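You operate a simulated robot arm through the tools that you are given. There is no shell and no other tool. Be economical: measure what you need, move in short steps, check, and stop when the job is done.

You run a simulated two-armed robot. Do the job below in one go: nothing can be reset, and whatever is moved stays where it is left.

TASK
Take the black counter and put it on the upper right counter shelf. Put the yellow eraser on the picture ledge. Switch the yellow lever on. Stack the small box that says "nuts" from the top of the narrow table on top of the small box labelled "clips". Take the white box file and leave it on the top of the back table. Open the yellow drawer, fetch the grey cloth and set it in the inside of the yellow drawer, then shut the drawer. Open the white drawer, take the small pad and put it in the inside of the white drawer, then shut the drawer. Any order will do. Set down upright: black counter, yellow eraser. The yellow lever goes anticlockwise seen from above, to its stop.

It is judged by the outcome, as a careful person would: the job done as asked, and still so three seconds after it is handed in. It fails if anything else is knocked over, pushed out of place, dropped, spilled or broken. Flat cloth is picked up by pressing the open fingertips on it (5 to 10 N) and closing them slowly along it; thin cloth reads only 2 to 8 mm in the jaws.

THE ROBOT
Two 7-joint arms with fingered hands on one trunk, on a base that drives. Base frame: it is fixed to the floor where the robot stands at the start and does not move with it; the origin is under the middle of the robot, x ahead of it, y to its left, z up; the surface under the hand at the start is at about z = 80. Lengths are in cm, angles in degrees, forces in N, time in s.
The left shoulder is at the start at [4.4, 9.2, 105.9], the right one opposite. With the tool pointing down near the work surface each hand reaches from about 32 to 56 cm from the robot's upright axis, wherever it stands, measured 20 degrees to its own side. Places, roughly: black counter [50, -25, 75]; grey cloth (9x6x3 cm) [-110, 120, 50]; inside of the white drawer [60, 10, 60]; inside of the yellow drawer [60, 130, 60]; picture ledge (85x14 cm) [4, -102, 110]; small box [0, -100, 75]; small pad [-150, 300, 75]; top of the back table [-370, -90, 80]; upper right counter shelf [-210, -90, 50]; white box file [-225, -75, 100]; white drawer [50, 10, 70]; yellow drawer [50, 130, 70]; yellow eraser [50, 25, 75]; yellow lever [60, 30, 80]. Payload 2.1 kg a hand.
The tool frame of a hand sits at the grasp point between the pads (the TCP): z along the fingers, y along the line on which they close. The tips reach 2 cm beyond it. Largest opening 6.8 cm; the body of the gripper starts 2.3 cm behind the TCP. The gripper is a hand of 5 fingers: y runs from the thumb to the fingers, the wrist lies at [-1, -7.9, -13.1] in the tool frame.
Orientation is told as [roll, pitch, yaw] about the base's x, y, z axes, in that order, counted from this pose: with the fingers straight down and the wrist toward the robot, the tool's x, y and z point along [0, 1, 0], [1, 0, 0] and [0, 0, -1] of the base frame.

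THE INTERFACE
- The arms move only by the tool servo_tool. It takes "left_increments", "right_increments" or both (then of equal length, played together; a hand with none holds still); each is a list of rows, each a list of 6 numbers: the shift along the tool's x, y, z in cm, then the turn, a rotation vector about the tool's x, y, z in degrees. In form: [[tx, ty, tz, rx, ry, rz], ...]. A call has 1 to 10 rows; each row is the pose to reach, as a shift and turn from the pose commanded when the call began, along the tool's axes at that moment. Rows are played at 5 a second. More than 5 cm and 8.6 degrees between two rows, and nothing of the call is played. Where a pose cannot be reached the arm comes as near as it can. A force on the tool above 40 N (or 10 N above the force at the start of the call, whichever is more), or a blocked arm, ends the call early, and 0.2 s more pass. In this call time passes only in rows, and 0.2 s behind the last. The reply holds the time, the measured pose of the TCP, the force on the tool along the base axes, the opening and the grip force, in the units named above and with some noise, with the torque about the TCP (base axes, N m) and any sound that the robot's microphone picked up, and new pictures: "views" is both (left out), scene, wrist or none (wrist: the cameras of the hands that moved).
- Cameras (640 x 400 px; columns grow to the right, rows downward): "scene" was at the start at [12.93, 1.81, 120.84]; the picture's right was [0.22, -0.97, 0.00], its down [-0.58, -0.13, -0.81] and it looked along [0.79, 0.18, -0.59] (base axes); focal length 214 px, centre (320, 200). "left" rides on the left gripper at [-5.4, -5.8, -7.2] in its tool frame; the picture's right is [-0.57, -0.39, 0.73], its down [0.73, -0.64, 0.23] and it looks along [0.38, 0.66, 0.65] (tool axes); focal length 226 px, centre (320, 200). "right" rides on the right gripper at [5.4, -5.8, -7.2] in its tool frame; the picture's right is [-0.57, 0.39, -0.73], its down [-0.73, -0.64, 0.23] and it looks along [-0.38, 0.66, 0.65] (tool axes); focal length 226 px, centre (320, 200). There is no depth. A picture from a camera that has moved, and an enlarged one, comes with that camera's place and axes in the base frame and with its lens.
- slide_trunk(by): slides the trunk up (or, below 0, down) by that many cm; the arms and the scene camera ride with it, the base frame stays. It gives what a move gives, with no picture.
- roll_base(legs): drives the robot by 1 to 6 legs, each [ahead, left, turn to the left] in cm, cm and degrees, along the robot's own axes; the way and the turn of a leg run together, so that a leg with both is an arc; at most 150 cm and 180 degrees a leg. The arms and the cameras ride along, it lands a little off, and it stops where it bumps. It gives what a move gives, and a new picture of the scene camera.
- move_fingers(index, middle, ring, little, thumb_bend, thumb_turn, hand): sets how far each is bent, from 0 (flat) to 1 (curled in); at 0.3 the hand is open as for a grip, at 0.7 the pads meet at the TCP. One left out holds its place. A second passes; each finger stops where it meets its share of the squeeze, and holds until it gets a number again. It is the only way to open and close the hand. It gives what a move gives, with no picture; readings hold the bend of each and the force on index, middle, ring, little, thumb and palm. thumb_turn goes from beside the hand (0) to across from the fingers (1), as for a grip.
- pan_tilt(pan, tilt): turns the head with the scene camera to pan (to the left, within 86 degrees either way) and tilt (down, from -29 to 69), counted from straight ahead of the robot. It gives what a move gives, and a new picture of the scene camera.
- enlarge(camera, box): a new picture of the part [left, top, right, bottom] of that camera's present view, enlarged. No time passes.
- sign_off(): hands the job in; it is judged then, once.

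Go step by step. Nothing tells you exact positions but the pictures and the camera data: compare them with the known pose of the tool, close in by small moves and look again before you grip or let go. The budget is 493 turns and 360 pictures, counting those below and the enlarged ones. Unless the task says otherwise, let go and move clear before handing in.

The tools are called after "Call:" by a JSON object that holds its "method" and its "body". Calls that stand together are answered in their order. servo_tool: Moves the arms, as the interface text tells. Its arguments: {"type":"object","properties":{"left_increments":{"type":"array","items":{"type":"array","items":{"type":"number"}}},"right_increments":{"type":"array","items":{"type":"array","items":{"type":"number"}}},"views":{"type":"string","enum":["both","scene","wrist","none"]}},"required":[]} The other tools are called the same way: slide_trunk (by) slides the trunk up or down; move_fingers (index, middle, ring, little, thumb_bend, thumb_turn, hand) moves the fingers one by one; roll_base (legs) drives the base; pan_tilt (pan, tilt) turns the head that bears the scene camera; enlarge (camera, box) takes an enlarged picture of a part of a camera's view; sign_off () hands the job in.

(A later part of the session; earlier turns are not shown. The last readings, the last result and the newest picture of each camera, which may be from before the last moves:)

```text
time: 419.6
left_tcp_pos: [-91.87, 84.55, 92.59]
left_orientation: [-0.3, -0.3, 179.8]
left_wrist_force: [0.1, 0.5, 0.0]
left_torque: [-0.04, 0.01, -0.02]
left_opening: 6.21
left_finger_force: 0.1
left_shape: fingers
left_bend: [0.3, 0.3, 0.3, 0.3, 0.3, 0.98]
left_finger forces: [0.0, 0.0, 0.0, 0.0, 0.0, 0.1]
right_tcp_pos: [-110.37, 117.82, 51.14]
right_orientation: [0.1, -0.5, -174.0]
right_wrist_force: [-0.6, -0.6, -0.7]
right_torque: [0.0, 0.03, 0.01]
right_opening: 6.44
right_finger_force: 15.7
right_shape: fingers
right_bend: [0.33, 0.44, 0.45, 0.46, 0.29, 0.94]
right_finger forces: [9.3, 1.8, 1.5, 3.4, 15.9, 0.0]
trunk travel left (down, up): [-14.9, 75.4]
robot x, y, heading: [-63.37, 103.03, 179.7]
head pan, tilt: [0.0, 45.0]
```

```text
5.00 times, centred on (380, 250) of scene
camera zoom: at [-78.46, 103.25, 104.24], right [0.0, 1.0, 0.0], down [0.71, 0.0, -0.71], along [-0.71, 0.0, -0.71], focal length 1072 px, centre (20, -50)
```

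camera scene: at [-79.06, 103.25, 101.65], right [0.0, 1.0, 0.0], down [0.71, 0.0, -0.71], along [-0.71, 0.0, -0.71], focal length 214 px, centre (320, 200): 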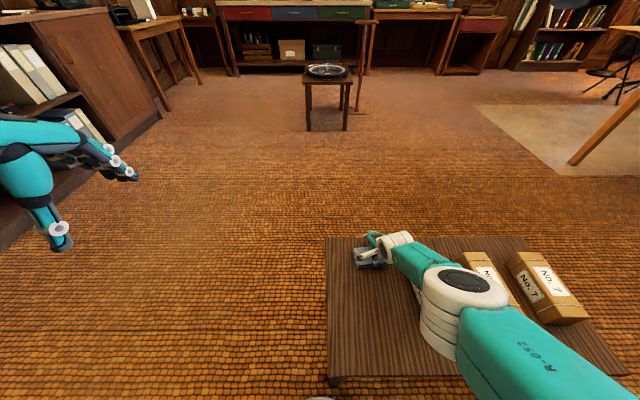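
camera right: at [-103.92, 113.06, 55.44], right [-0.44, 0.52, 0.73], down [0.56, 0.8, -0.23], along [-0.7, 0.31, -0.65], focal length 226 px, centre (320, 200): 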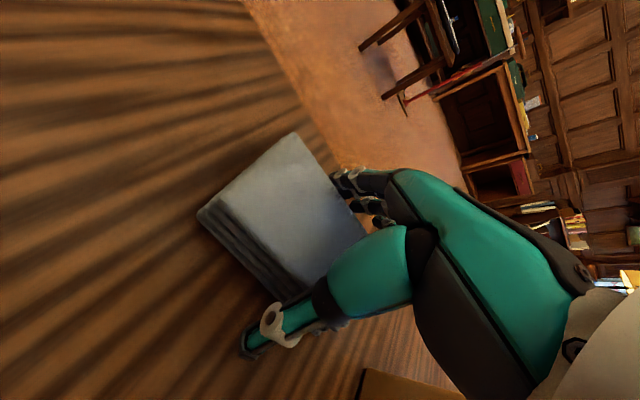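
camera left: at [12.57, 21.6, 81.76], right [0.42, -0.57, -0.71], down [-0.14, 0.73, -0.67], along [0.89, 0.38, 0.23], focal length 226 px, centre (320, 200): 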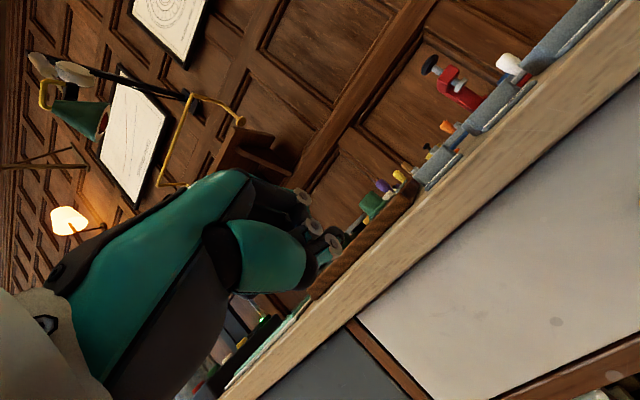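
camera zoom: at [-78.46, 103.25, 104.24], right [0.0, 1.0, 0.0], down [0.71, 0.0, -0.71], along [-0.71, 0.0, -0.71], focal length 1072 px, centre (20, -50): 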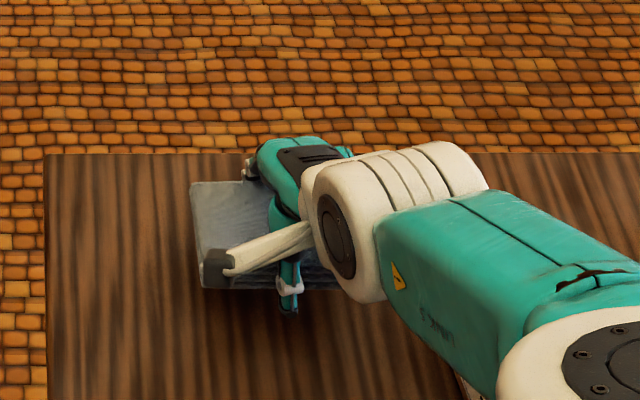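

The cloth is lifted. I firm the grip, raise, turn around and go to the yellow drawer.

Call:
{"method": "move_fingers", "body": {"hand": "right", "index": 0.52, "middle": 0.56, "ring": 0.56, "little": 0.56, "thumb_bend": 0.5}}

Call:
{"method": "slide_trunk", "body": {"by": 28}}

Call:
{"method": "roll_base", "body": {"legs": [[-10, 0, 0], [0, 0, 180]]}}

Call:
{"method": "pan_tilt", "body": {"pan": 10, "tilt": 30}}

```text
time: 420.6
left_tcp_pos: [-91.82, 84.53, 92.43]
left_orientation: [-0.2, -0.3, 179.8]
left_wrist_force: [0.6, 0.0, 0.7]
left_torque: [0.01, -0.02, -0.01]
left_opening: 6.21
left_finger_force: 0.1
left_shape: fingers
left_bend: [0.3, 0.3, 0.3, 0.3, 0.3, 0.98]
left_finger forces: [0.0, 0.1, 0.0, 0.0, 0.0, 0.0]
right_tcp_pos: [-110.31, 117.8, 51.07]
right_orientation: [0.2, -0.4, -174.1]
right_wrist_force: [-1.2, 0.9, -0.3]
right_torque: [0.0, 0.0, -0.03]
right_opening: 6.36
right_finger_force: 21.2
right_shape: fingers
right_bend: [0.36, 0.48, 0.49, 0.52, 0.22, 0.92]
right_finger forces: [9.5, 3.8, 2.9, 4.5, 21.0, 0.0]
trunk travel left (down, up): [-14.9, 75.4]
robot x, y, heading: [-62.94, 103.28, 179.9]
head pan, tilt: [0.0, 45.0]
```

```text
time: 423.4
left_tcp_pos: [-91.92, 84.66, 120.48]
left_orientation: [-0.2, -0.3, 179.8]
left_wrist_force: [-0.3, -0.2, 0.4]
left_torque: [0.0, 0.0, 0.0]
left_opening: 6.22
left_finger_force: 0.0
left_shape: fingers
left_bend: [0.3, 0.3, 0.3, 0.3, 0.3, 0.98]
left_finger forces: [0.0, 0.1, 0.0, 0.0, 0.0, 0.1]
right_tcp_pos: [-112.46, 117.8, 85.85]
right_orientation: [-0.7, -8.9, -174.0]
right_wrist_force: [-0.4, 0.3, -1.1]
right_torque: [0.02, -0.02, -0.01]
right_opening: 6.37
right_finger_force: 21.0
right_shape: fingers
right_bend: [0.36, 0.48, 0.49, 0.52, 0.22, 0.92]
right_finger forces: [9.5, 3.8, 3.0, 4.6, 20.8, 0.0]
trunk travel left (down, up): [-42.9, 47.4]
robot x, y, heading: [-62.99, 103.01, 180.2]
head pan, tilt: [0.0, 45.0]
```

```text
time: 431.9
left_tcp_pos: [-24.54, 122.14, 120.5]
left_orientation: [-0.2, -0.3, 0.1]
left_wrist_force: [-0.5, 0.4, 0.1]
left_torque: [-0.03, -0.02, 0.04]
left_opening: 6.22
left_finger_force: 0.1
left_shape: fingers
left_bend: [0.3, 0.3, 0.3, 0.3, 0.3, 0.98]
left_finger forces: [0.0, 0.0, 0.1, 0.0, 0.0, 0.0]
right_tcp_pos: [-3.79, 89.02, 85.95]
right_orientation: [-0.7, -8.9, 6.3]
right_wrist_force: [-0.8, 0.0, 0.4]
right_torque: [0.0, -0.01, -0.02]
right_opening: 6.27
right_finger_force: 18.8
right_shape: fingers
right_bend: [0.38, 0.49, 0.5, 0.52, 0.22, 0.92]
right_finger forces: [8.7, 3.3, 2.7, 4.0, 18.7, 0.0]
trunk travel left (down, up): [-42.9, 47.4]
robot x, y, heading: [-53.2, 103.26, 0.4]
head pan, tilt: [0.0, 45.0]
camera scene: at [-42.41, 103.19, 132.55], right [0.0, -1.0, 0.0], down [-0.71, 0.0, -0.71], along [0.71, 0.0, -0.71], focal length 214 px, centre (320, 200)
```

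scene: 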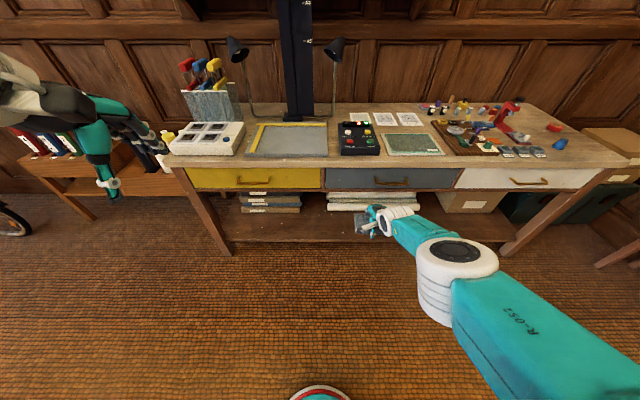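

```text
time: 432.7
left_tcp_pos: [-24.62, 122.1, 120.4]
left_orientation: [-0.1, -0.3, 0.1]
left_wrist_force: [-0.2, 0.3, -0.2]
left_torque: [0.03, 0.01, 0.01]
left_opening: 6.22
left_finger_force: 0.1
left_shape: fingers
left_bend: [0.3, 0.3, 0.3, 0.3, 0.3, 0.98]
left_finger forces: [0.0, 0.0, 0.0, 0.0, 0.0, 0.0]
right_tcp_pos: [-3.74, 89.03, 85.85]
right_orientation: [-0.7, -9.0, 6.3]
right_wrist_force: [0.5, -0.1, -0.6]
right_torque: [-0.03, -0.02, 0.01]
right_opening: 6.25
right_finger_force: 18.1
right_shape: fingers
right_bend: [0.38, 0.49, 0.5, 0.52, 0.22, 0.92]
right_finger forces: [8.7, 3.4, 2.7, 4.0, 18.7, 0.0]
trunk travel left (down, up): [-42.9, 47.4]
robot x, y, heading: [-53.38, 103.36, -0.2]
head pan, tilt: [10.0, 30.0]
camera scene: at [-41.64, 104.75, 134.81], right [0.17, -0.98, 0.0], down [-0.49, -0.09, -0.87], along [0.85, 0.15, -0.5], focal length 214 px, centre (320, 200)
```

scene: 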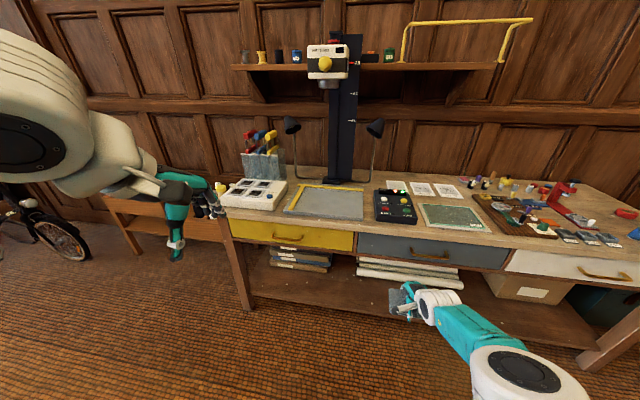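

The yellow drawer's handle is at about (33, 134, 69.5). I first raise the right hand with the cloth, then lower the trunk and pose the left hand as before.

Call:
{"method": "servo_tool", "body": {"right_increments": [[0, -0.8, -4.2, 2, 0, 0], [0, -1.6, -8.4, 4, 0, 0], [0, -2.4, -12.6, 6, 0, 0], [0, -3.2, -16.8, 8, 0, 0], [0, -3.8, -21, 9, 0, 0], [0, -4.2, -25, 9, 0, 0]], "views": "none"}}

Call:
{"method": "slide_trunk", "body": {"by": -20}}

Call:
{"method": "servo_tool", "body": {"left_increments": [[-0.5, 1.6, 3.3, -7.5, 0, 0], [-1, 3.2, 6.6, -15, 0, 0], [-1.5, 4.8, 10, -22.5, 0, 0], [-2, 6.4, 13.3, -30, 0, 0], [-2.4, 8, 16.6, -37.5, 0, 0], [-2.9, 9.5, 20, -45, 0, 0], [-3.4, 11, 23.3, -52.5, 0, 0], [-3.9, 12.5, 26.6, -60, 0, 0], [-4.4, 14, 30, -67.5, 0, 0], [-4.8, 15.6, 32, -75, 0, 0]], "right_increments": [[0, 0, -1.8, 0, 0, 0], [0, 0, -3.6, 0, 0, 0], [0, 0, -5.4, 0, 0, 0], [0, 0, -7.2, 0, 0, 0], [0, 0, -9, 0, 0, 0], [0, 0, -10.8, 0, 0, 0], [0, 0, -12.6, 0, 0, 0], [0, 0, -14.4, 0, 0, 0], [0, 0, -16.2, 0, 0, 0], [0, 0, -18, 0, 0, 0]], "views": "none"}}

Call:
{"method": "slide_trunk", "body": {"by": -17.5}}

Call:
{"method": "pan_tilt", "body": {"pan": 0, "tilt": 40}}

```text
time: 434.1
left_tcp_pos: [-24.56, 122.13, 120.49]
left_orientation: [-0.1, -0.3, 0.1]
left_wrist_force: [0.0, -0.3, 0.0]
left_torque: [0.01, 0.0, -0.01]
left_opening: 6.23
left_finger_force: 0.1
left_shape: fingers
left_bend: [0.3, 0.3, 0.3, 0.3, 0.3, 0.98]
left_finger forces: [0.1, 0.0, 0.0, 0.0, 0.1, 0.0]
right_tcp_pos: [-12.03, 88.52, 109.99]
right_orientation: [-0.8, 0.0, 6.1]
right_wrist_force: [0.3, -0.5, -0.9]
right_torque: [0.0, 0.01, 0.02]
right_opening: 6.08
right_finger_force: 14.4
right_shape: fingers
right_bend: [0.4, 0.5, 0.5, 0.53, 0.23, 0.93]
right_finger forces: [6.7, 3.1, 2.3, 2.9, 14.6, 0.0]
trunk travel left (down, up): [-42.9, 47.4]
robot x, y, heading: [-53.08, 103.01, 0.1]
head pan, tilt: [10.0, 30.0]
```

```text
time: 436.2
left_tcp_pos: [-24.53, 122.14, 100.41]
left_orientation: [-0.3, -0.3, 0.1]
left_wrist_force: [-0.9, 0.5, 0.2]
left_torque: [0.0, -0.02, -0.02]
left_opening: 6.21
left_finger_force: 0.0
left_shape: fingers
left_bend: [0.3, 0.3, 0.3, 0.3, 0.3, 0.98]
left_finger forces: [0.1, 0.0, 0.1, 0.0, 0.0, 0.0]
right_tcp_pos: [-11.87, 88.47, 89.95]
right_orientation: [-0.6, 0.2, 6.2]
right_wrist_force: [-0.3, -0.1, -0.9]
right_torque: [0.02, 0.02, 0.0]
right_opening: 6.04
right_finger_force: 14.3
right_shape: fingers
right_bend: [0.4, 0.5, 0.5, 0.53, 0.23, 0.93]
right_finger forces: [6.7, 3.0, 2.4, 2.9, 14.4, 0.0]
trunk travel left (down, up): [-22.9, 67.4]
robot x, y, heading: [-53.47, 103.29, 0.1]
head pan, tilt: [10.0, 30.0]
```

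```text
time: 438.4
left_tcp_pos: [-15.73, 123.6, 86.21]
left_orientation: [-0.9, -75.4, 0.8]
left_wrist_force: [0.2, -0.1, -0.2]
left_torque: [0.01, 0.01, -0.02]
left_opening: 6.24
left_finger_force: 0.1
left_shape: fingers
left_bend: [0.3, 0.3, 0.3, 0.3, 0.3, 0.98]
left_finger forces: [0.1, 0.1, 0.0, 0.0, 0.1, 0.0]
left hand out of reach, approached as far as the arm can: row 2, 3, 4, 7, 8, 9, 10
right_tcp_pos: [-11.85, 88.77, 107.95]
right_orientation: [-0.9, 0.0, 6.2]
right_wrist_force: [0.1, 0.1, -0.7]
right_torque: [-0.01, 0.01, -0.01]
right_opening: 6.0
right_finger_force: 13.8
right_shape: fingers
right_bend: [0.41, 0.5, 0.5, 0.53, 0.24, 0.93]
right_finger forces: [6.2, 2.7, 2.3, 2.6, 13.7, 0.1]
trunk travel left (down, up): [-22.9, 67.4]
robot x, y, heading: [-53.32, 103.44, 0.2]
head pan, tilt: [10.0, 30.0]
```

```text
time: 440.4
left_tcp_pos: [-15.72, 123.15, 68.87]
left_orientation: [-0.7, -75.3, 0.9]
left_wrist_force: [-0.5, 0.5, 0.0]
left_torque: [0.04, -0.02, -0.01]
left_opening: 6.21
left_finger_force: 0.1
left_shape: fingers
left_bend: [0.3, 0.3, 0.3, 0.3, 0.3, 0.98]
left_finger forces: [0.1, 0.1, 0.0, 0.1, 0.1, 0.0]
right_tcp_pos: [-11.8, 88.77, 90.4]
right_orientation: [-0.8, 0.0, 6.1]
right_wrist_force: [0.4, -1.1, -0.6]
right_torque: [-0.01, -0.01, 0.03]
right_opening: 6.02
right_finger_force: 13.2
right_shape: fingers
right_bend: [0.41, 0.5, 0.51, 0.53, 0.24, 0.93]
right_finger forces: [6.2, 2.9, 2.3, 2.5, 13.4, 0.1]
trunk travel left (down, up): [-5.4, 84.9]
robot x, y, heading: [-53.13, 103.44, -0.1]
head pan, tilt: [10.0, 30.0]
```

```text
time: 441.1
left_tcp_pos: [-15.55, 123.22, 68.73]
left_orientation: [-0.8, -75.4, 0.9]
left_wrist_force: [-0.2, -0.1, 0.6]
left_torque: [-0.01, 0.01, -0.02]
left_opening: 6.25
left_finger_force: 0.1
left_shape: fingers
left_bend: [0.3, 0.3, 0.3, 0.3, 0.3, 0.98]
left_finger forces: [0.0, 0.1, 0.0, 0.0, 0.0, 0.0]
right_tcp_pos: [-11.85, 88.7, 90.42]
right_orientation: [-0.7, 0.1, 6.1]
right_wrist_force: [0.1, -0.1, -1.2]
right_torque: [0.02, 0.01, 0.0]
right_opening: 6.02
right_finger_force: 14.0
right_shape: fingers
right_bend: [0.41, 0.5, 0.51, 0.53, 0.24, 0.93]
right_finger forces: [6.2, 2.9, 2.2, 2.4, 13.5, 0.0]
trunk travel left (down, up): [-5.4, 84.9]
robot x, y, heading: [-53.46, 103.2, 0.1]
head pan, tilt: [0.0, 40.0]
camera scene: at [-34.89, 103.2, 95.21], right [0.0, -1.0, 0.0], down [-0.64, 0.0, -0.77], along [0.77, 0.0, -0.64], focal length 214 px, centre (320, 200)
```

scene: 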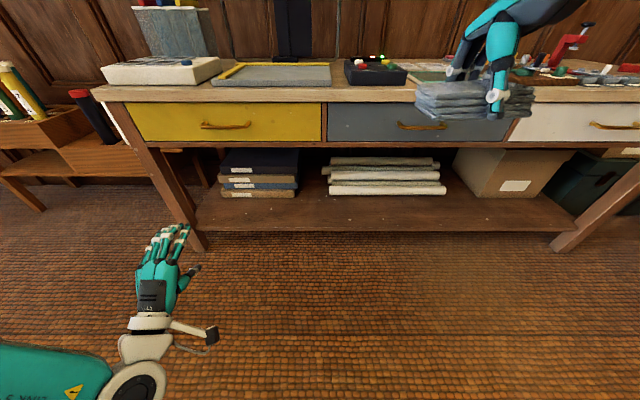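

Call:
{"method": "slide_trunk", "body": {"by": 0.8}}

Call:
{"method": "roll_base", "body": {"legs": [[0, 10.3, 0], [35, 0, 0]]}}

Call:
{"method": "enlarge", "body": {"camera": "left", "box": [0, 0, 640, 400]}}

```text
time: 441.7
left_tcp_pos: [-15.64, 123.25, 69.52]
left_orientation: [-0.8, -75.3, 1.0]
left_wrist_force: [-1.1, 0.6, 0.0]
left_torque: [0.01, 0.0, -0.03]
left_opening: 6.23
left_finger_force: 0.0
left_shape: fingers
left_bend: [0.3, 0.3, 0.3, 0.3, 0.3, 0.98]
left_finger forces: [0.0, 0.0, 0.0, 0.1, 0.0, 0.0]
right_tcp_pos: [-11.76, 88.63, 91.26]
right_orientation: [-0.7, 0.1, 6.2]
right_wrist_force: [-0.1, -0.4, -0.4]
right_torque: [-0.01, 0.01, -0.02]
right_opening: 5.97
right_finger_force: 13.6
right_shape: fingers
right_bend: [0.41, 0.5, 0.51, 0.53, 0.24, 0.93]
right_finger forces: [6.0, 2.9, 2.3, 2.4, 13.5, 0.0]
trunk travel left (down, up): [-6.2, 84.1]
robot x, y, heading: [-53.29, 103.32, -0.1]
head pan, tilt: [0.0, 40.0]
```

```text
time: 444.7
left_tcp_pos: [19.25, 133.44, 69.55]
left_orientation: [-0.8, -75.3, 0.6]
left_wrist_force: [0.0, 0.0, 0.5]
left_torque: [0.01, 0.01, -0.04]
left_opening: 6.23
left_finger_force: 0.0
left_shape: fingers
left_bend: [0.3, 0.3, 0.3, 0.3, 0.3, 0.98]
left_finger forces: [0.1, 0.0, 0.0, 0.0, 0.0, 0.0]
right_tcp_pos: [23.09, 98.97, 91.29]
right_orientation: [-0.7, 0.1, 6.0]
right_wrist_force: [0.0, -0.7, 1.3]
right_torque: [0.0, -0.01, 0.01]
right_opening: 6.02
right_finger_force: 13.6
right_shape: fingers
right_bend: [0.41, 0.5, 0.51, 0.53, 0.24, 0.93]
right_finger forces: [6.1, 2.9, 2.4, 2.5, 13.6, 0.0]
trunk travel left (down, up): [-6.2, 84.1]
robot x, y, heading: [-18.29, 113.7, 0.1]
head pan, tilt: [0.0, 40.0]
camera scene: at [-0.2, 113.51, 96.04], right [0.0, -1.0, 0.0], down [-0.64, 0.0, -0.77], along [0.77, 0.0, -0.64], focal length 214 px, centre (320, 200)
```

scene: 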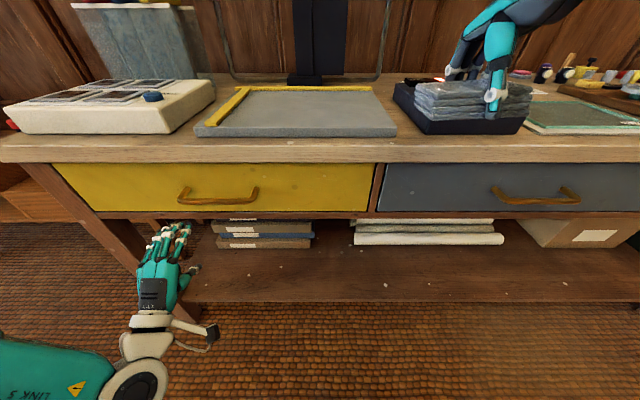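

```text
1.00 times, centred on (320, 200) of left (not enlarged: the box is as wide or as high as the picture)
camera zoom: at [10.93, 127.96, 65.62], right [0.61, -0.57, -0.56], down [0.06, 0.73, -0.68], along [0.79, 0.38, 0.48], focal length 226 px, centre (320, 200)
```

zoom: 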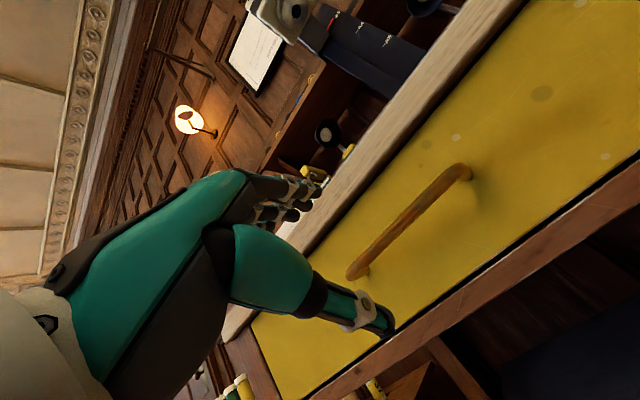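

Aligned as with the white drawer. I raise the right hand slightly and close in on the handle.

Call:
{"method": "servo_tool", "body": {"right_increments": [[0, -1, -2.5, 0, 0, 0], [0, -2, -5, 0, 0, 0]], "views": "none"}}

Call:
{"method": "move_fingers", "body": {"hand": "left", "index": 0.35, "middle": 0.35, "ring": 0.35, "little": 0.35, "thumb_bend": 0.3}}

Call:
{"method": "roll_base", "body": {"legs": [[12.7, 0, 0]]}}

Call:
{"method": "enlarge", "body": {"camera": "left", "box": [200, 100, 520, 400]}}

```text
time: 445.3
left_tcp_pos: [19.29, 133.47, 69.51]
left_orientation: [-0.9, -75.3, 0.7]
left_wrist_force: [0.4, 0.2, 0.8]
left_torque: [0.02, 0.0, 0.03]
left_opening: 6.23
left_finger_force: 0.0
left_shape: fingers
left_bend: [0.3, 0.3, 0.3, 0.3, 0.3, 0.98]
left_finger forces: [0.1, 0.1, 0.1, 0.1, 0.1, 0.0]
right_tcp_pos: [20.98, 98.63, 96.23]
right_orientation: [-0.7, 0.0, 6.0]
right_wrist_force: [0.6, -0.6, -1.4]
right_torque: [-0.02, 0.0, -0.01]
right_opening: 5.97
right_finger_force: 13.5
right_shape: fingers
right_bend: [0.41, 0.5, 0.51, 0.53, 0.24, 0.93]
right_finger forces: [6.0, 2.9, 2.3, 2.5, 13.3, 0.1]
trunk travel left (down, up): [-6.2, 84.1]
robot x, y, heading: [-18.22, 113.64, -0.2]
head pan, tilt: [0.0, 40.0]
```

```text
time: 446.3
left_tcp_pos: [19.31, 133.51, 69.39]
left_orientation: [-0.8, -75.3, 0.7]
left_wrist_force: [-0.1, 0.6, 0.9]
left_torque: [0.03, 0.01, 0.0]
left_opening: 5.85
left_finger_force: 0.0
left_shape: fingers
left_bend: [0.35, 0.35, 0.35, 0.35, 0.3, 0.98]
left_finger forces: [0.1, 0.0, 0.1, 0.0, 0.0, 0.0]
right_tcp_pos: [20.89, 98.7, 96.24]
right_orientation: [-0.7, 0.1, 6.0]
right_wrist_force: [0.3, 0.7, 0.1]
right_torque: [0.01, 0.02, -0.03]
right_opening: 5.99
right_finger_force: 13.7
right_shape: fingers
right_bend: [0.41, 0.5, 0.51, 0.53, 0.24, 0.93]
right_finger forces: [6.0, 2.8, 2.3, 2.5, 13.3, 0.0]
trunk travel left (down, up): [-6.2, 84.1]
robot x, y, heading: [-18.6, 113.6, 0.0]
head pan, tilt: [0.0, 40.0]
```

```text
time: 447.6
left_tcp_pos: [32.17, 133.23, 69.63]
left_orientation: [-0.8, -75.5, 0.5]
left_wrist_force: [-13.2, -0.6, 1.9]
left_torque: [0.05, -0.43, 0.07]
left_opening: 5.75
left_finger_force: 7.0
left_shape: fingers
left_bend: [0.35, 0.32, 0.35, 0.35, 0.3, 0.98]
left_finger forces: [2.5, 11.2, 0.1, 0.0, 0.0, 0.0]
right_tcp_pos: [33.58, 98.47, 96.4]
right_orientation: [-0.7, 0.0, 5.7]
right_wrist_force: [0.2, 0.1, -0.2]
right_torque: [0.03, 0.01, -0.01]
right_opening: 6.0
right_finger_force: 13.8
right_shape: fingers
right_bend: [0.41, 0.5, 0.51, 0.53, 0.24, 0.93]
right_finger forces: [6.0, 2.8, 2.3, 2.5, 13.2, 0.0]
trunk travel left (down, up): [-6.2, 84.1]
robot x, y, heading: [-5.66, 113.16, -0.0]
head pan, tilt: [0.0, 40.0]
camera scene: at [12.53, 113.38, 96.06], right [-0.01, -1.0, 0.0], down [-0.64, 0.0, -0.77], along [0.77, 0.0, -0.64], focal length 214 px, centre (320, 200)
```

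scene: 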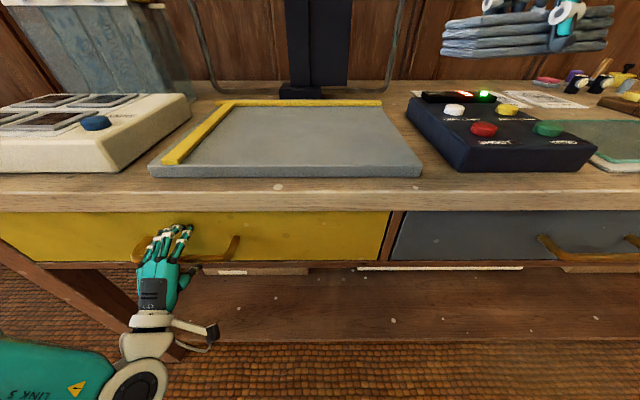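

```text
1.33 times, centred on (360, 250) of left
camera zoom: at [23.77, 127.79, 65.67], right [0.6, -0.57, -0.56], down [0.06, 0.73, -0.68], along [0.79, 0.37, 0.48], focal length 301 px, centre (267, 133)
```

zoom: 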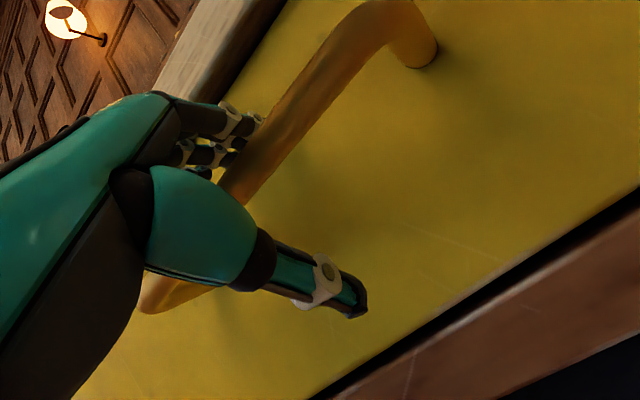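

Bar between fingers and thumb again. I curl around it and pull.

Call:
{"method": "move_fingers", "body": {"hand": "left", "index": 0.7, "middle": 0.7, "ring": 0.7, "little": 0.7, "thumb_bend": 0.6}}

Call:
{"method": "move_fingers", "body": {"hand": "left", "index": 0.78, "middle": 0.78, "ring": 0.78, "little": 0.78}}

Call:
{"method": "roll_base", "body": {"legs": [[-22, 0, 0]]}}

```text
time: 448.6
left_tcp_pos: [32.28, 133.15, 69.57]
left_orientation: [-0.8, -75.3, 0.5]
left_wrist_force: [-0.2, 0.5, -0.3]
left_torque: [0.01, 0.0, 0.01]
left_opening: 0.39
left_finger_force: 0.1
left_shape: fingers
left_bend: [0.7, 0.7, 0.7, 0.7, 0.6, 1.0]
left_finger forces: [0.1, 0.1, 0.0, 0.0, 0.1, 0.0]
right_tcp_pos: [33.76, 98.47, 96.33]
right_orientation: [-0.6, 0.1, 5.7]
right_wrist_force: [0.6, 0.6, -0.6]
right_torque: [-0.01, -0.03, 0.0]
right_opening: 5.98
right_finger_force: 13.6
right_shape: fingers
right_bend: [0.41, 0.5, 0.51, 0.53, 0.24, 0.93]
right_finger forces: [6.0, 2.9, 2.4, 2.5, 13.3, 0.0]
trunk travel left (down, up): [-6.2, 84.1]
robot x, y, heading: [-5.6, 113.74, -0.2]
head pan, tilt: [0.0, 40.0]
```

```text
time: 449.6
left_tcp_pos: [32.14, 133.22, 69.52]
left_orientation: [-0.8, -75.2, 0.4]
left_wrist_force: [0.8, 0.7, 1.8]
left_torque: [0.04, 0.03, -0.05]
left_opening: 0.0
left_finger_force: 0.9
left_shape: fingers
left_bend: [0.78, 0.78, 0.78, 0.78, 0.6, 1.0]
left_finger forces: [0.0, 0.0, 0.1, 2.0, 0.0, 0.1]
right_tcp_pos: [33.8, 98.43, 96.31]
right_orientation: [-0.6, 0.1, 5.7]
right_wrist_force: [0.2, -0.6, 0.0]
right_torque: [0.03, -0.04, 0.0]
right_opening: 5.98
right_finger_force: 13.5
right_shape: fingers
right_bend: [0.41, 0.5, 0.51, 0.53, 0.24, 0.93]
right_finger forces: [5.9, 2.9, 2.3, 2.5, 13.3, 0.0]
trunk travel left (down, up): [-6.2, 84.1]
robot x, y, heading: [-5.45, 113.32, -0.5]
head pan, tilt: [0.0, 40.0]
```

```text
time: 451.3
left_tcp_pos: [10.08, 133.58, 69.41]
left_orientation: [-0.8, -75.3, 0.6]
left_wrist_force: [-0.3, 0.3, -0.5]
left_torque: [0.01, -0.02, 0.01]
left_opening: 0.02
left_finger_force: 0.0
left_shape: fingers
left_bend: [0.78, 0.78, 0.78, 0.78, 0.6, 1.0]
left_finger forces: [0.0, 0.0, 0.0, 0.0, 0.1, 0.0]
right_tcp_pos: [11.77, 98.63, 96.27]
right_orientation: [-0.6, 0.0, 5.8]
right_wrist_force: [-0.3, 0.0, 0.2]
right_torque: [-0.02, -0.02, 0.01]
right_opening: 5.98
right_finger_force: 13.5
right_shape: fingers
right_bend: [0.41, 0.5, 0.51, 0.53, 0.24, 0.93]
right_finger forces: [5.9, 2.9, 2.3, 2.5, 13.3, 0.1]
trunk travel left (down, up): [-6.2, 84.1]
robot x, y, heading: [-27.54, 113.81, -0.6]
head pan, tilt: [0.0, 40.0]
camera scene: at [-9.4, 113.53, 96.03], right [0.0, -1.0, 0.0], down [-0.64, 0.0, -0.77], along [0.77, 0.0, -0.64], focal length 214 px, centre (320, 200)
```

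scene: 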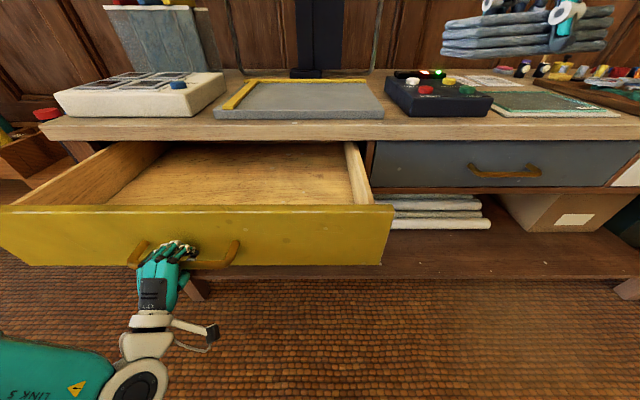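

Open. I release the handle, draw the left hand back, and bring the cloth over the drawer.

Call:
{"method": "move_fingers", "body": {"hand": "left", "index": 0.3, "middle": 0.3, "ring": 0.3, "little": 0.3, "thumb_bend": 0.25}}

Call:
{"method": "servo_tool", "body": {"left_increments": [[0, 0, -4, 0, 0, 0], [0, 0, -8, 0, 0, 0], [0, 0, -12, 0, 0, 0]], "views": "none"}}

Call:
{"method": "roll_base", "body": {"legs": [[0, 20, 0.6]]}}

Call:
{"method": "slide_trunk", "body": {"by": 16}}

Call:
{"method": "servo_tool", "body": {"right_increments": [[0.2, 3.5, 1, 0, 0, -1.5], [0.4, 7, 3, 0, 0, -3], [0.6, 10.5, 6, 0, 0, -4.5], [0.6, 10.5, 10, 0, 0, -6]], "views": "both"}}

```text
time: 452.3
left_tcp_pos: [10.09, 133.44, 69.38]
left_orientation: [-0.9, -75.3, 0.6]
left_wrist_force: [-0.1, -0.3, 0.1]
left_torque: [0.01, -0.02, -0.03]
left_opening: 6.52
left_finger_force: 0.0
left_shape: fingers
left_bend: [0.3, 0.3, 0.3, 0.3, 0.25, 0.97]
left_finger forces: [0.0, 0.0, 0.0, 0.1, 0.0, 0.1]
right_tcp_pos: [11.76, 98.64, 96.3]
right_orientation: [-0.6, 0.1, 5.9]
right_wrist_force: [0.3, 0.1, 0.4]
right_torque: [0.02, 0.0, 0.0]
right_opening: 5.98
right_finger_force: 13.7
right_shape: fingers
right_bend: [0.41, 0.5, 0.51, 0.53, 0.24, 0.93]
right_finger forces: [6.0, 3.0, 2.3, 2.5, 13.3, 0.0]
trunk travel left (down, up): [-6.2, 84.1]
robot x, y, heading: [-27.39, 113.68, -0.1]
head pan, tilt: [0.0, 40.0]
```

```text
time: 453.1
left_tcp_pos: [-0.36, 134.62, 70.15]
left_orientation: [-1.0, -75.4, 0.8]
left_wrist_force: [-0.5, -0.2, 0.6]
left_torque: [0.0, 0.03, 0.05]
left_opening: 6.48
left_finger_force: 0.0
left_shape: fingers
left_bend: [0.3, 0.3, 0.3, 0.3, 0.25, 0.97]
left_finger forces: [0.1, 0.1, 0.0, 0.0, 0.0, 0.1]
left hand out of reach, approached as far as the arm can: row 2, 3
right_tcp_pos: [11.68, 98.77, 96.27]
right_orientation: [-0.7, 0.0, 5.9]
right_wrist_force: [-0.2, 0.5, -0.1]
right_torque: [0.0, -0.05, 0.0]
right_opening: 5.96
right_finger_force: 13.5
right_shape: fingers
right_bend: [0.41, 0.5, 0.51, 0.53, 0.24, 0.93]
right_finger forces: [6.0, 2.9, 2.4, 2.4, 13.3, 0.0]
trunk travel left (down, up): [-6.2, 84.1]
robot x, y, heading: [-27.7, 113.91, -0.2]
head pan, tilt: [0.0, 40.0]
```

```text
time: 454.7
left_tcp_pos: [-0.56, 154.87, 70.03]
left_orientation: [-0.8, -75.3, 1.4]
left_wrist_force: [-0.2, 0.1, 0.0]
left_torque: [-0.02, 0.0, 0.0]
left_opening: 6.49
left_finger_force: 0.1
left_shape: fingers
left_bend: [0.3, 0.3, 0.3, 0.3, 0.25, 0.97]
left_finger forces: [0.0, 0.0, 0.1, 0.1, 0.1, 0.0]
right_tcp_pos: [11.91, 118.9, 96.28]
right_orientation: [-0.7, 0.1, 6.6]
right_wrist_force: [-0.7, 0.6, -1.1]
right_torque: [-0.01, 0.01, 0.0]
right_opening: 5.98
right_finger_force: 13.4
right_shape: fingers
right_bend: [0.41, 0.5, 0.51, 0.53, 0.24, 0.93]
right_finger forces: [6.1, 2.9, 2.3, 2.5, 13.2, 0.0]
trunk travel left (down, up): [-6.2, 84.1]
robot x, y, heading: [-27.76, 133.88, 0.2]
head pan, tilt: [0.0, 40.0]
camera scene: at [-9.45, 133.57, 96.03], right [0.01, -1.0, 0.0], down [-0.64, 0.0, -0.77], along [0.77, 0.01, -0.64], focal length 214 px, centre (320, 200)
```

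scene: 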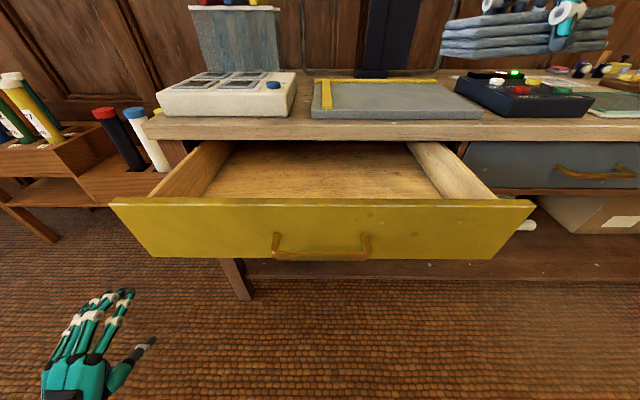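

```text
time: 456.5
left_tcp_pos: [-1.32, 154.83, 87.7]
left_orientation: [-0.9, -79.3, 1.3]
left_wrist_force: [-0.3, -0.4, 0.2]
left_torque: [0.0, -0.01, 0.02]
left_opening: 6.53
left_finger_force: 0.1
left_shape: fingers
left_bend: [0.3, 0.3, 0.3, 0.3, 0.25, 0.97]
left_finger forces: [0.1, 0.0, 0.0, 0.0, 0.0, 0.1]
right_tcp_pos: [11.95, 118.96, 112.29]
right_orientation: [-0.7, 0.2, 6.5]
right_wrist_force: [0.3, 0.2, 0.8]
right_torque: [0.01, 0.01, -0.01]
right_opening: 5.95
right_finger_force: 13.2
right_shape: fingers
right_bend: [0.41, 0.5, 0.51, 0.53, 0.24, 0.93]
right_finger forces: [6.0, 3.0, 2.2, 2.5, 13.2, 0.0]
trunk travel left (down, up): [-22.2, 68.1]
robot x, y, heading: [-27.67, 133.13, 0.5]
head pan, tilt: [0.0, 40.0]
```

```text
time: 457.5
left_tcp_pos: [-1.35, 154.79, 87.8]
left_orientation: [-0.9, -79.2, 1.2]
left_wrist_force: [0.1, 0.0, -0.2]
left_torque: [0.03, -0.02, -0.03]
left_opening: 6.48
left_finger_force: 0.1
left_shape: fingers
left_bend: [0.3, 0.3, 0.3, 0.3, 0.25, 0.97]
left_finger forces: [0.1, 0.1, 0.0, 0.1, 0.0, 0.0]
right_tcp_pos: [22.36, 120.74, 102.14]
right_orientation: [-0.8, 0.0, 12.5]
right_wrist_force: [-0.7, 0.0, 0.2]
right_torque: [0.0, 0.0, 0.02]
right_opening: 5.89
right_finger_force: 12.8
right_shape: fingers
right_bend: [0.42, 0.5, 0.51, 0.53, 0.25, 0.94]
right_finger forces: [5.5, 2.8, 2.2, 2.4, 12.3, 0.0]
right hand out of reach, approached as far as the arm can: row 3
trunk travel left (down, up): [-22.2, 68.1]
robot x, y, heading: [-27.44, 133.37, 0.6]
head pan, tilt: [0.0, 40.0]
camera scene: at [-13.29, 133.54, 112.39], right [0.01, -1.0, 0.0], down [-0.64, 0.0, -0.77], along [0.77, 0.01, -0.64], focal length 214 px, centre (320, 200)
camera right: at [15.41, 124.72, 109.21], right [0.5, -0.46, 0.73], down [-0.47, -0.86, -0.22], along [0.73, -0.23, -0.64], focal length 226 px, centre (320, 200)
```

scene: 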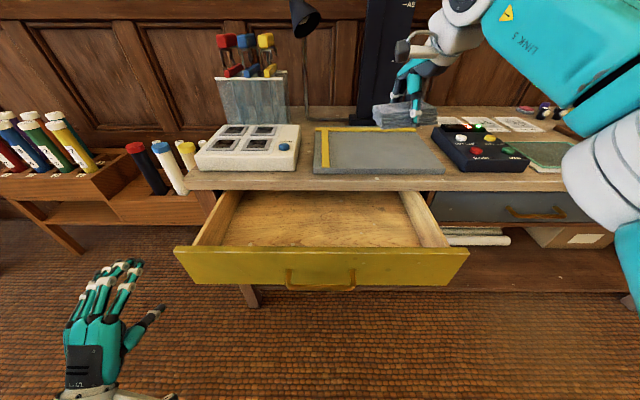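
right: 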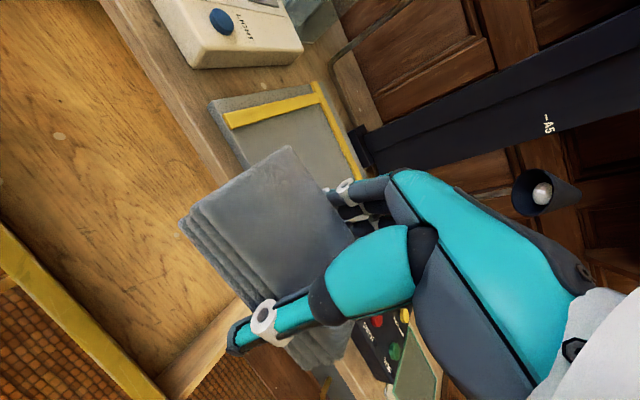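

Call:
{"method": "servo_tool", "body": {"right_increments": [[0, 0, 4, 2, 0, 0], [0, 0, 8, 4, 0, 0], [0, 0, 12, 6, 0, 0], [0, 0, 16, 8, 0, 0], [0, 0, 20, 10, 0, 0]], "views": "both"}}

```text
time: 458.7
left_tcp_pos: [-1.29, 154.92, 87.71]
left_orientation: [-0.9, -79.2, 1.3]
left_wrist_force: [-0.1, -0.5, -0.7]
left_torque: [-0.02, 0.03, 0.01]
left_opening: 6.5
left_finger_force: 0.2
left_shape: fingers
left_bend: [0.3, 0.3, 0.3, 0.3, 0.25, 0.97]
left_finger forces: [0.1, 0.0, 0.1, 0.0, 0.0, 0.0]
right_tcp_pos: [22.22, 120.25, 82.4]
right_orientation: [-0.7, 10.3, 12.4]
right_wrist_force: [0.6, -0.3, -0.9]
right_torque: [0.01, 0.01, 0.0]
right_opening: 5.88
right_finger_force: 12.5
right_shape: fingers
right_bend: [0.42, 0.5, 0.51, 0.53, 0.25, 0.94]
right_finger forces: [5.2, 2.9, 2.2, 2.1, 12.1, 0.0]
trunk travel left (down, up): [-22.2, 68.1]
robot x, y, heading: [-27.54, 133.46, 0.6]
head pan, tilt: [0.0, 40.0]
camera scene: at [-13.29, 133.55, 112.39], right [0.01, -1.0, 0.0], down [-0.64, 0.0, -0.77], along [0.77, 0.01, -0.64], focal length 214 px, centre (320, 200)
camera right: at [16.58, 124.6, 90.33], right [0.62, -0.44, 0.65], down [-0.5, -0.86, -0.1], along [0.61, -0.26, -0.75], focal length 226 px, centre (320, 200)
```

scene: 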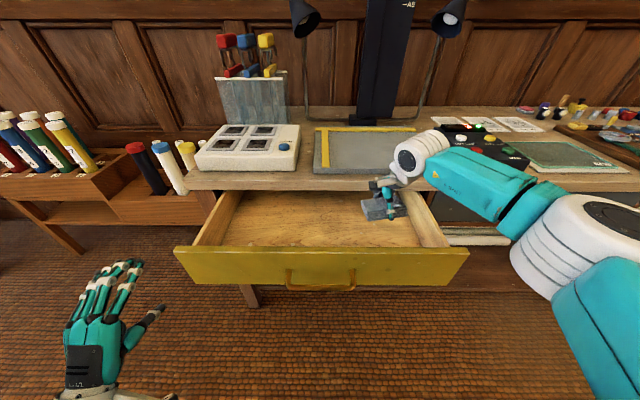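
right: 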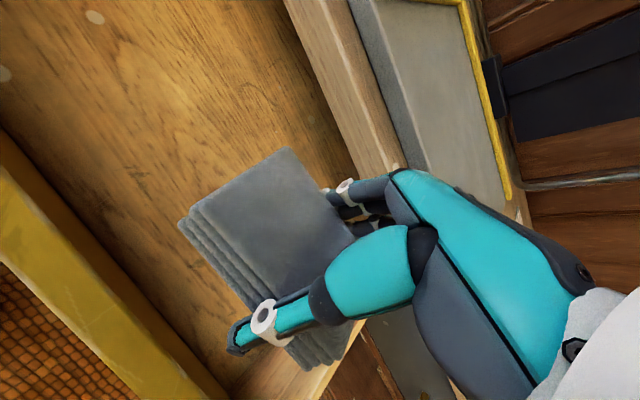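

Call:
{"method": "servo_tool", "body": {"right_increments": [[2.1, 0.3, 2, 0, 0, 0], [4.2, 0.6, 4.5, 0, 0, 0], [4.2, 0.6, 7, 0, 0, 0]], "views": "both"}}

Call:
{"method": "enlarge", "body": {"camera": "scene", "box": [300, 120, 480, 290]}}

```text
time: 459.5
left_tcp_pos: [-1.4, 154.91, 87.71]
left_orientation: [-0.9, -79.1, 1.2]
left_wrist_force: [0.0, 0.7, -0.1]
left_torque: [-0.01, 0.01, 0.01]
left_opening: 6.49
left_finger_force: 0.0
left_shape: fingers
left_bend: [0.3, 0.3, 0.3, 0.3, 0.25, 0.97]
left_finger forces: [0.0, 0.0, 0.1, 0.1, 0.1, 0.0]
right_tcp_pos: [20.61, 124.18, 75.33]
right_orientation: [-0.8, 10.2, 12.4]
right_wrist_force: [-0.3, 0.5, -0.1]
right_torque: [0.03, 0.0, 0.05]
right_opening: 5.86
right_finger_force: 12.1
right_shape: fingers
right_bend: [0.43, 0.5, 0.51, 0.53, 0.25, 0.94]
right_finger forces: [5.1, 2.7, 2.1, 2.1, 11.7, 0.0]
trunk travel left (down, up): [-22.2, 68.1]
robot x, y, heading: [-27.47, 133.63, 0.5]
head pan, tilt: [0.0, 40.0]
camera scene: at [-13.28, 133.55, 112.39], right [0.01, -1.0, 0.0], down [-0.64, 0.0, -0.77], along [0.77, 0.01, -0.64], focal length 214 px, centre (320, 200)
camera right: at [15.12, 128.55, 83.21], right [0.62, -0.44, 0.65], down [-0.5, -0.86, -0.1], along [0.61, -0.26, -0.75], focal length 226 px, centre (320, 200)
```

scene: 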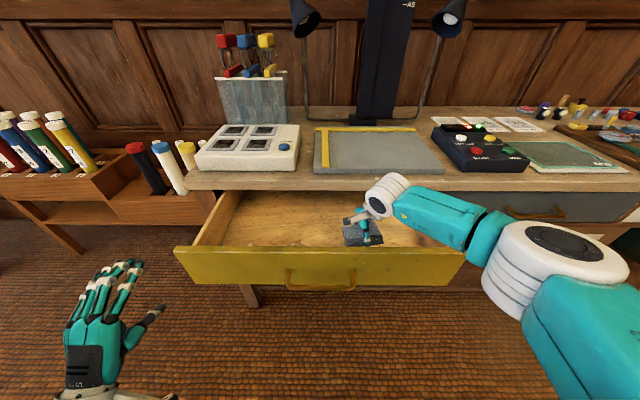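
right: 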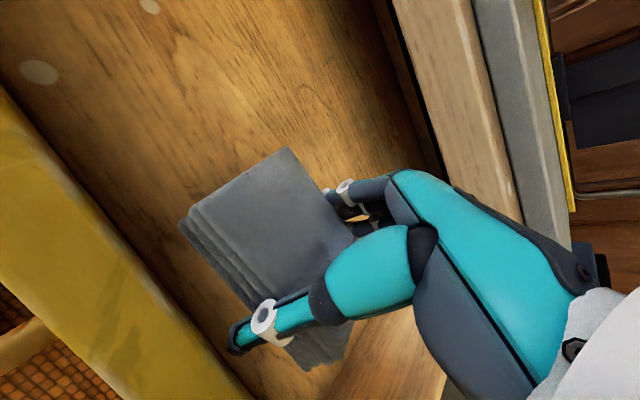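

```text
2.35 times, centred on (390, 205) of scene
camera zoom: at [-13.28, 133.55, 112.39], right [0.01, -1.0, 0.0], down [-0.64, 0.0, -0.77], along [0.77, 0.01, -0.64], focal length 505 px, centre (155, 188)
```

zoom: 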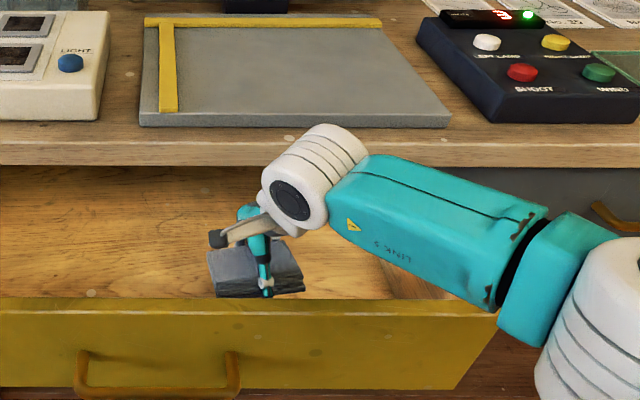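

Call:
{"method": "slide_trunk", "body": {"by": -5}}

Call:
{"method": "enlarge", "body": {"camera": "scene", "box": [300, 120, 480, 290]}}

Call:
{"method": "slide_trunk", "body": {"by": -1.2}}

```text
time: 460.4
left_tcp_pos: [-1.42, 154.75, 82.8]
left_orientation: [-1.0, -79.2, 1.3]
left_wrist_force: [-0.5, 0.1, 1.1]
left_torque: [0.01, 0.01, 0.01]
left_opening: 6.49
left_finger_force: 0.1
left_shape: fingers
left_bend: [0.3, 0.3, 0.3, 0.3, 0.25, 0.97]
left_finger forces: [0.0, 0.0, 0.1, 0.1, 0.1, 0.0]
right_tcp_pos: [20.75, 124.24, 70.4]
right_orientation: [-0.8, 10.1, 12.4]
right_wrist_force: [0.7, -0.2, 0.0]
right_torque: [0.01, 0.01, 0.02]
right_opening: 5.86
right_finger_force: 11.4
right_shape: fingers
right_bend: [0.43, 0.5, 0.51, 0.53, 0.25, 0.94]
right_finger forces: [5.0, 2.6, 2.2, 2.1, 11.7, 0.1]
trunk travel left (down, up): [-17.2, 73.1]
robot x, y, heading: [-27.85, 133.85, -0.0]
head pan, tilt: [0.0, 40.0]
```

```text
2.35 times, centred on (390, 205) of scene
camera zoom: at [-12.23, 133.56, 107.31], right [0.01, -1.0, 0.0], down [-0.64, 0.0, -0.77], along [0.77, 0.01, -0.64], focal length 505 px, centre (155, 188)
```

zoom: 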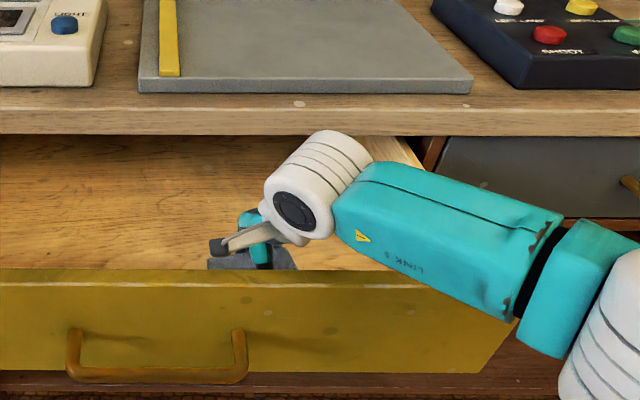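

```text
time: 461.1
left_tcp_pos: [-1.42, 154.85, 81.64]
left_orientation: [-0.9, -79.2, 1.2]
left_wrist_force: [-0.6, -0.8, -0.3]
left_torque: [0.01, -0.02, 0.03]
left_opening: 6.51
left_finger_force: 0.1
left_shape: fingers
left_bend: [0.3, 0.3, 0.3, 0.3, 0.25, 0.97]
left_finger forces: [0.1, 0.0, 0.0, 0.1, 0.0, 0.0]
right_tcp_pos: [20.69, 124.21, 69.15]
right_orientation: [-0.7, 10.2, 12.3]
right_wrist_force: [-0.8, -0.1, 0.7]
right_torque: [-0.02, -0.01, 0.0]
right_opening: 5.86
right_finger_force: 11.1
right_shape: fingers
right_bend: [0.43, 0.5, 0.51, 0.53, 0.25, 0.94]
right_finger forces: [5.0, 2.7, 2.1, 2.2, 11.7, 0.1]
trunk travel left (down, up): [-16.0, 74.3]
robot x, y, heading: [-28.1, 133.53, 0.5]
head pan, tilt: [0.0, 40.0]
```

Call:
{"method": "slide_trunk", "body": {"by": -0.8}}

Call:
{"method": "slide_trunk", "body": {"by": -0.6}}

Call:
{"method": "enlarge", "body": {"camera": "right", "box": [100, 80, 420, 400]}}

```text
time: 461.6
left_tcp_pos: [-1.39, 154.84, 80.67]
left_orientation: [-0.9, -79.3, 1.3]
left_wrist_force: [-0.3, 0.7, 0.3]
left_torque: [0.01, 0.01, 0.0]
left_opening: 6.48
left_finger_force: 0.0
left_shape: fingers
left_bend: [0.3, 0.3, 0.3, 0.3, 0.25, 0.97]
left_finger forces: [0.0, 0.0, 0.1, 0.0, 0.0, 0.0]
right_tcp_pos: [20.62, 124.14, 68.41]
right_orientation: [-0.7, 10.1, 12.3]
right_wrist_force: [2.1, -1.3, 10.4]
right_torque: [0.58, 0.83, -0.03]
right_opening: 5.87
right_finger_force: 12.2
right_shape: fingers
right_bend: [0.43, 0.5, 0.51, 0.53, 0.25, 0.94]
right_finger forces: [5.0, 2.7, 2.0, 2.1, 11.7, 0.0]
trunk travel left (down, up): [-15.2, 75.1]
robot x, y, heading: [-27.62, 133.61, 0.3]
head pan, tilt: [0.0, 40.0]
```

```text
time: 462.0
left_tcp_pos: [-1.51, 154.89, 80.29]
left_orientation: [-0.9, -79.4, 1.1]
left_wrist_force: [-0.4, 0.0, 1.2]
left_torque: [-0.02, 0.02, -0.04]
left_opening: 6.47
left_finger_force: 0.1
left_shape: fingers
left_bend: [0.3, 0.3, 0.3, 0.3, 0.25, 0.97]
left_finger forces: [0.0, 0.0, 0.0, 0.1, 0.0, 0.0]
right_tcp_pos: [20.93, 124.31, 68.36]
right_orientation: [-0.3, 9.6, 12.3]
right_wrist_force: [1.5, -2.4, 13.4]
right_torque: [0.85, 0.97, 0.08]
right_opening: 5.88
right_finger_force: 11.5
right_shape: fingers
right_bend: [0.43, 0.5, 0.51, 0.53, 0.25, 0.94]
right_finger forces: [5.0, 2.8, 2.2, 2.1, 11.7, 0.0]
trunk travel left (down, up): [-14.9, 75.4]
robot x, y, heading: [-27.46, 133.62, -0.1]
head pan, tilt: [0.0, 40.0]
stopped: the force on the tool passed its limit at 49 N (the readings are from after the stop); the commanded pose is now the measured one
```

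```text
1.25 times, centred on (260, 240) of right
camera zoom: at [15.22, 128.6, 76.31], right [0.61, -0.44, 0.66], down [-0.5, -0.86, -0.12], along [0.61, -0.26, -0.75], focal length 283 px, centre (395, 150)
```

zoom: 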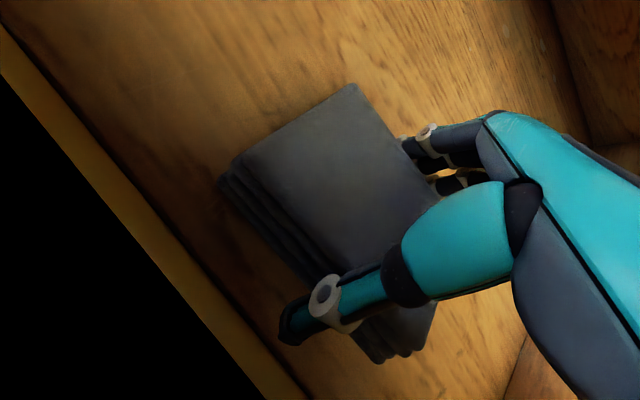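

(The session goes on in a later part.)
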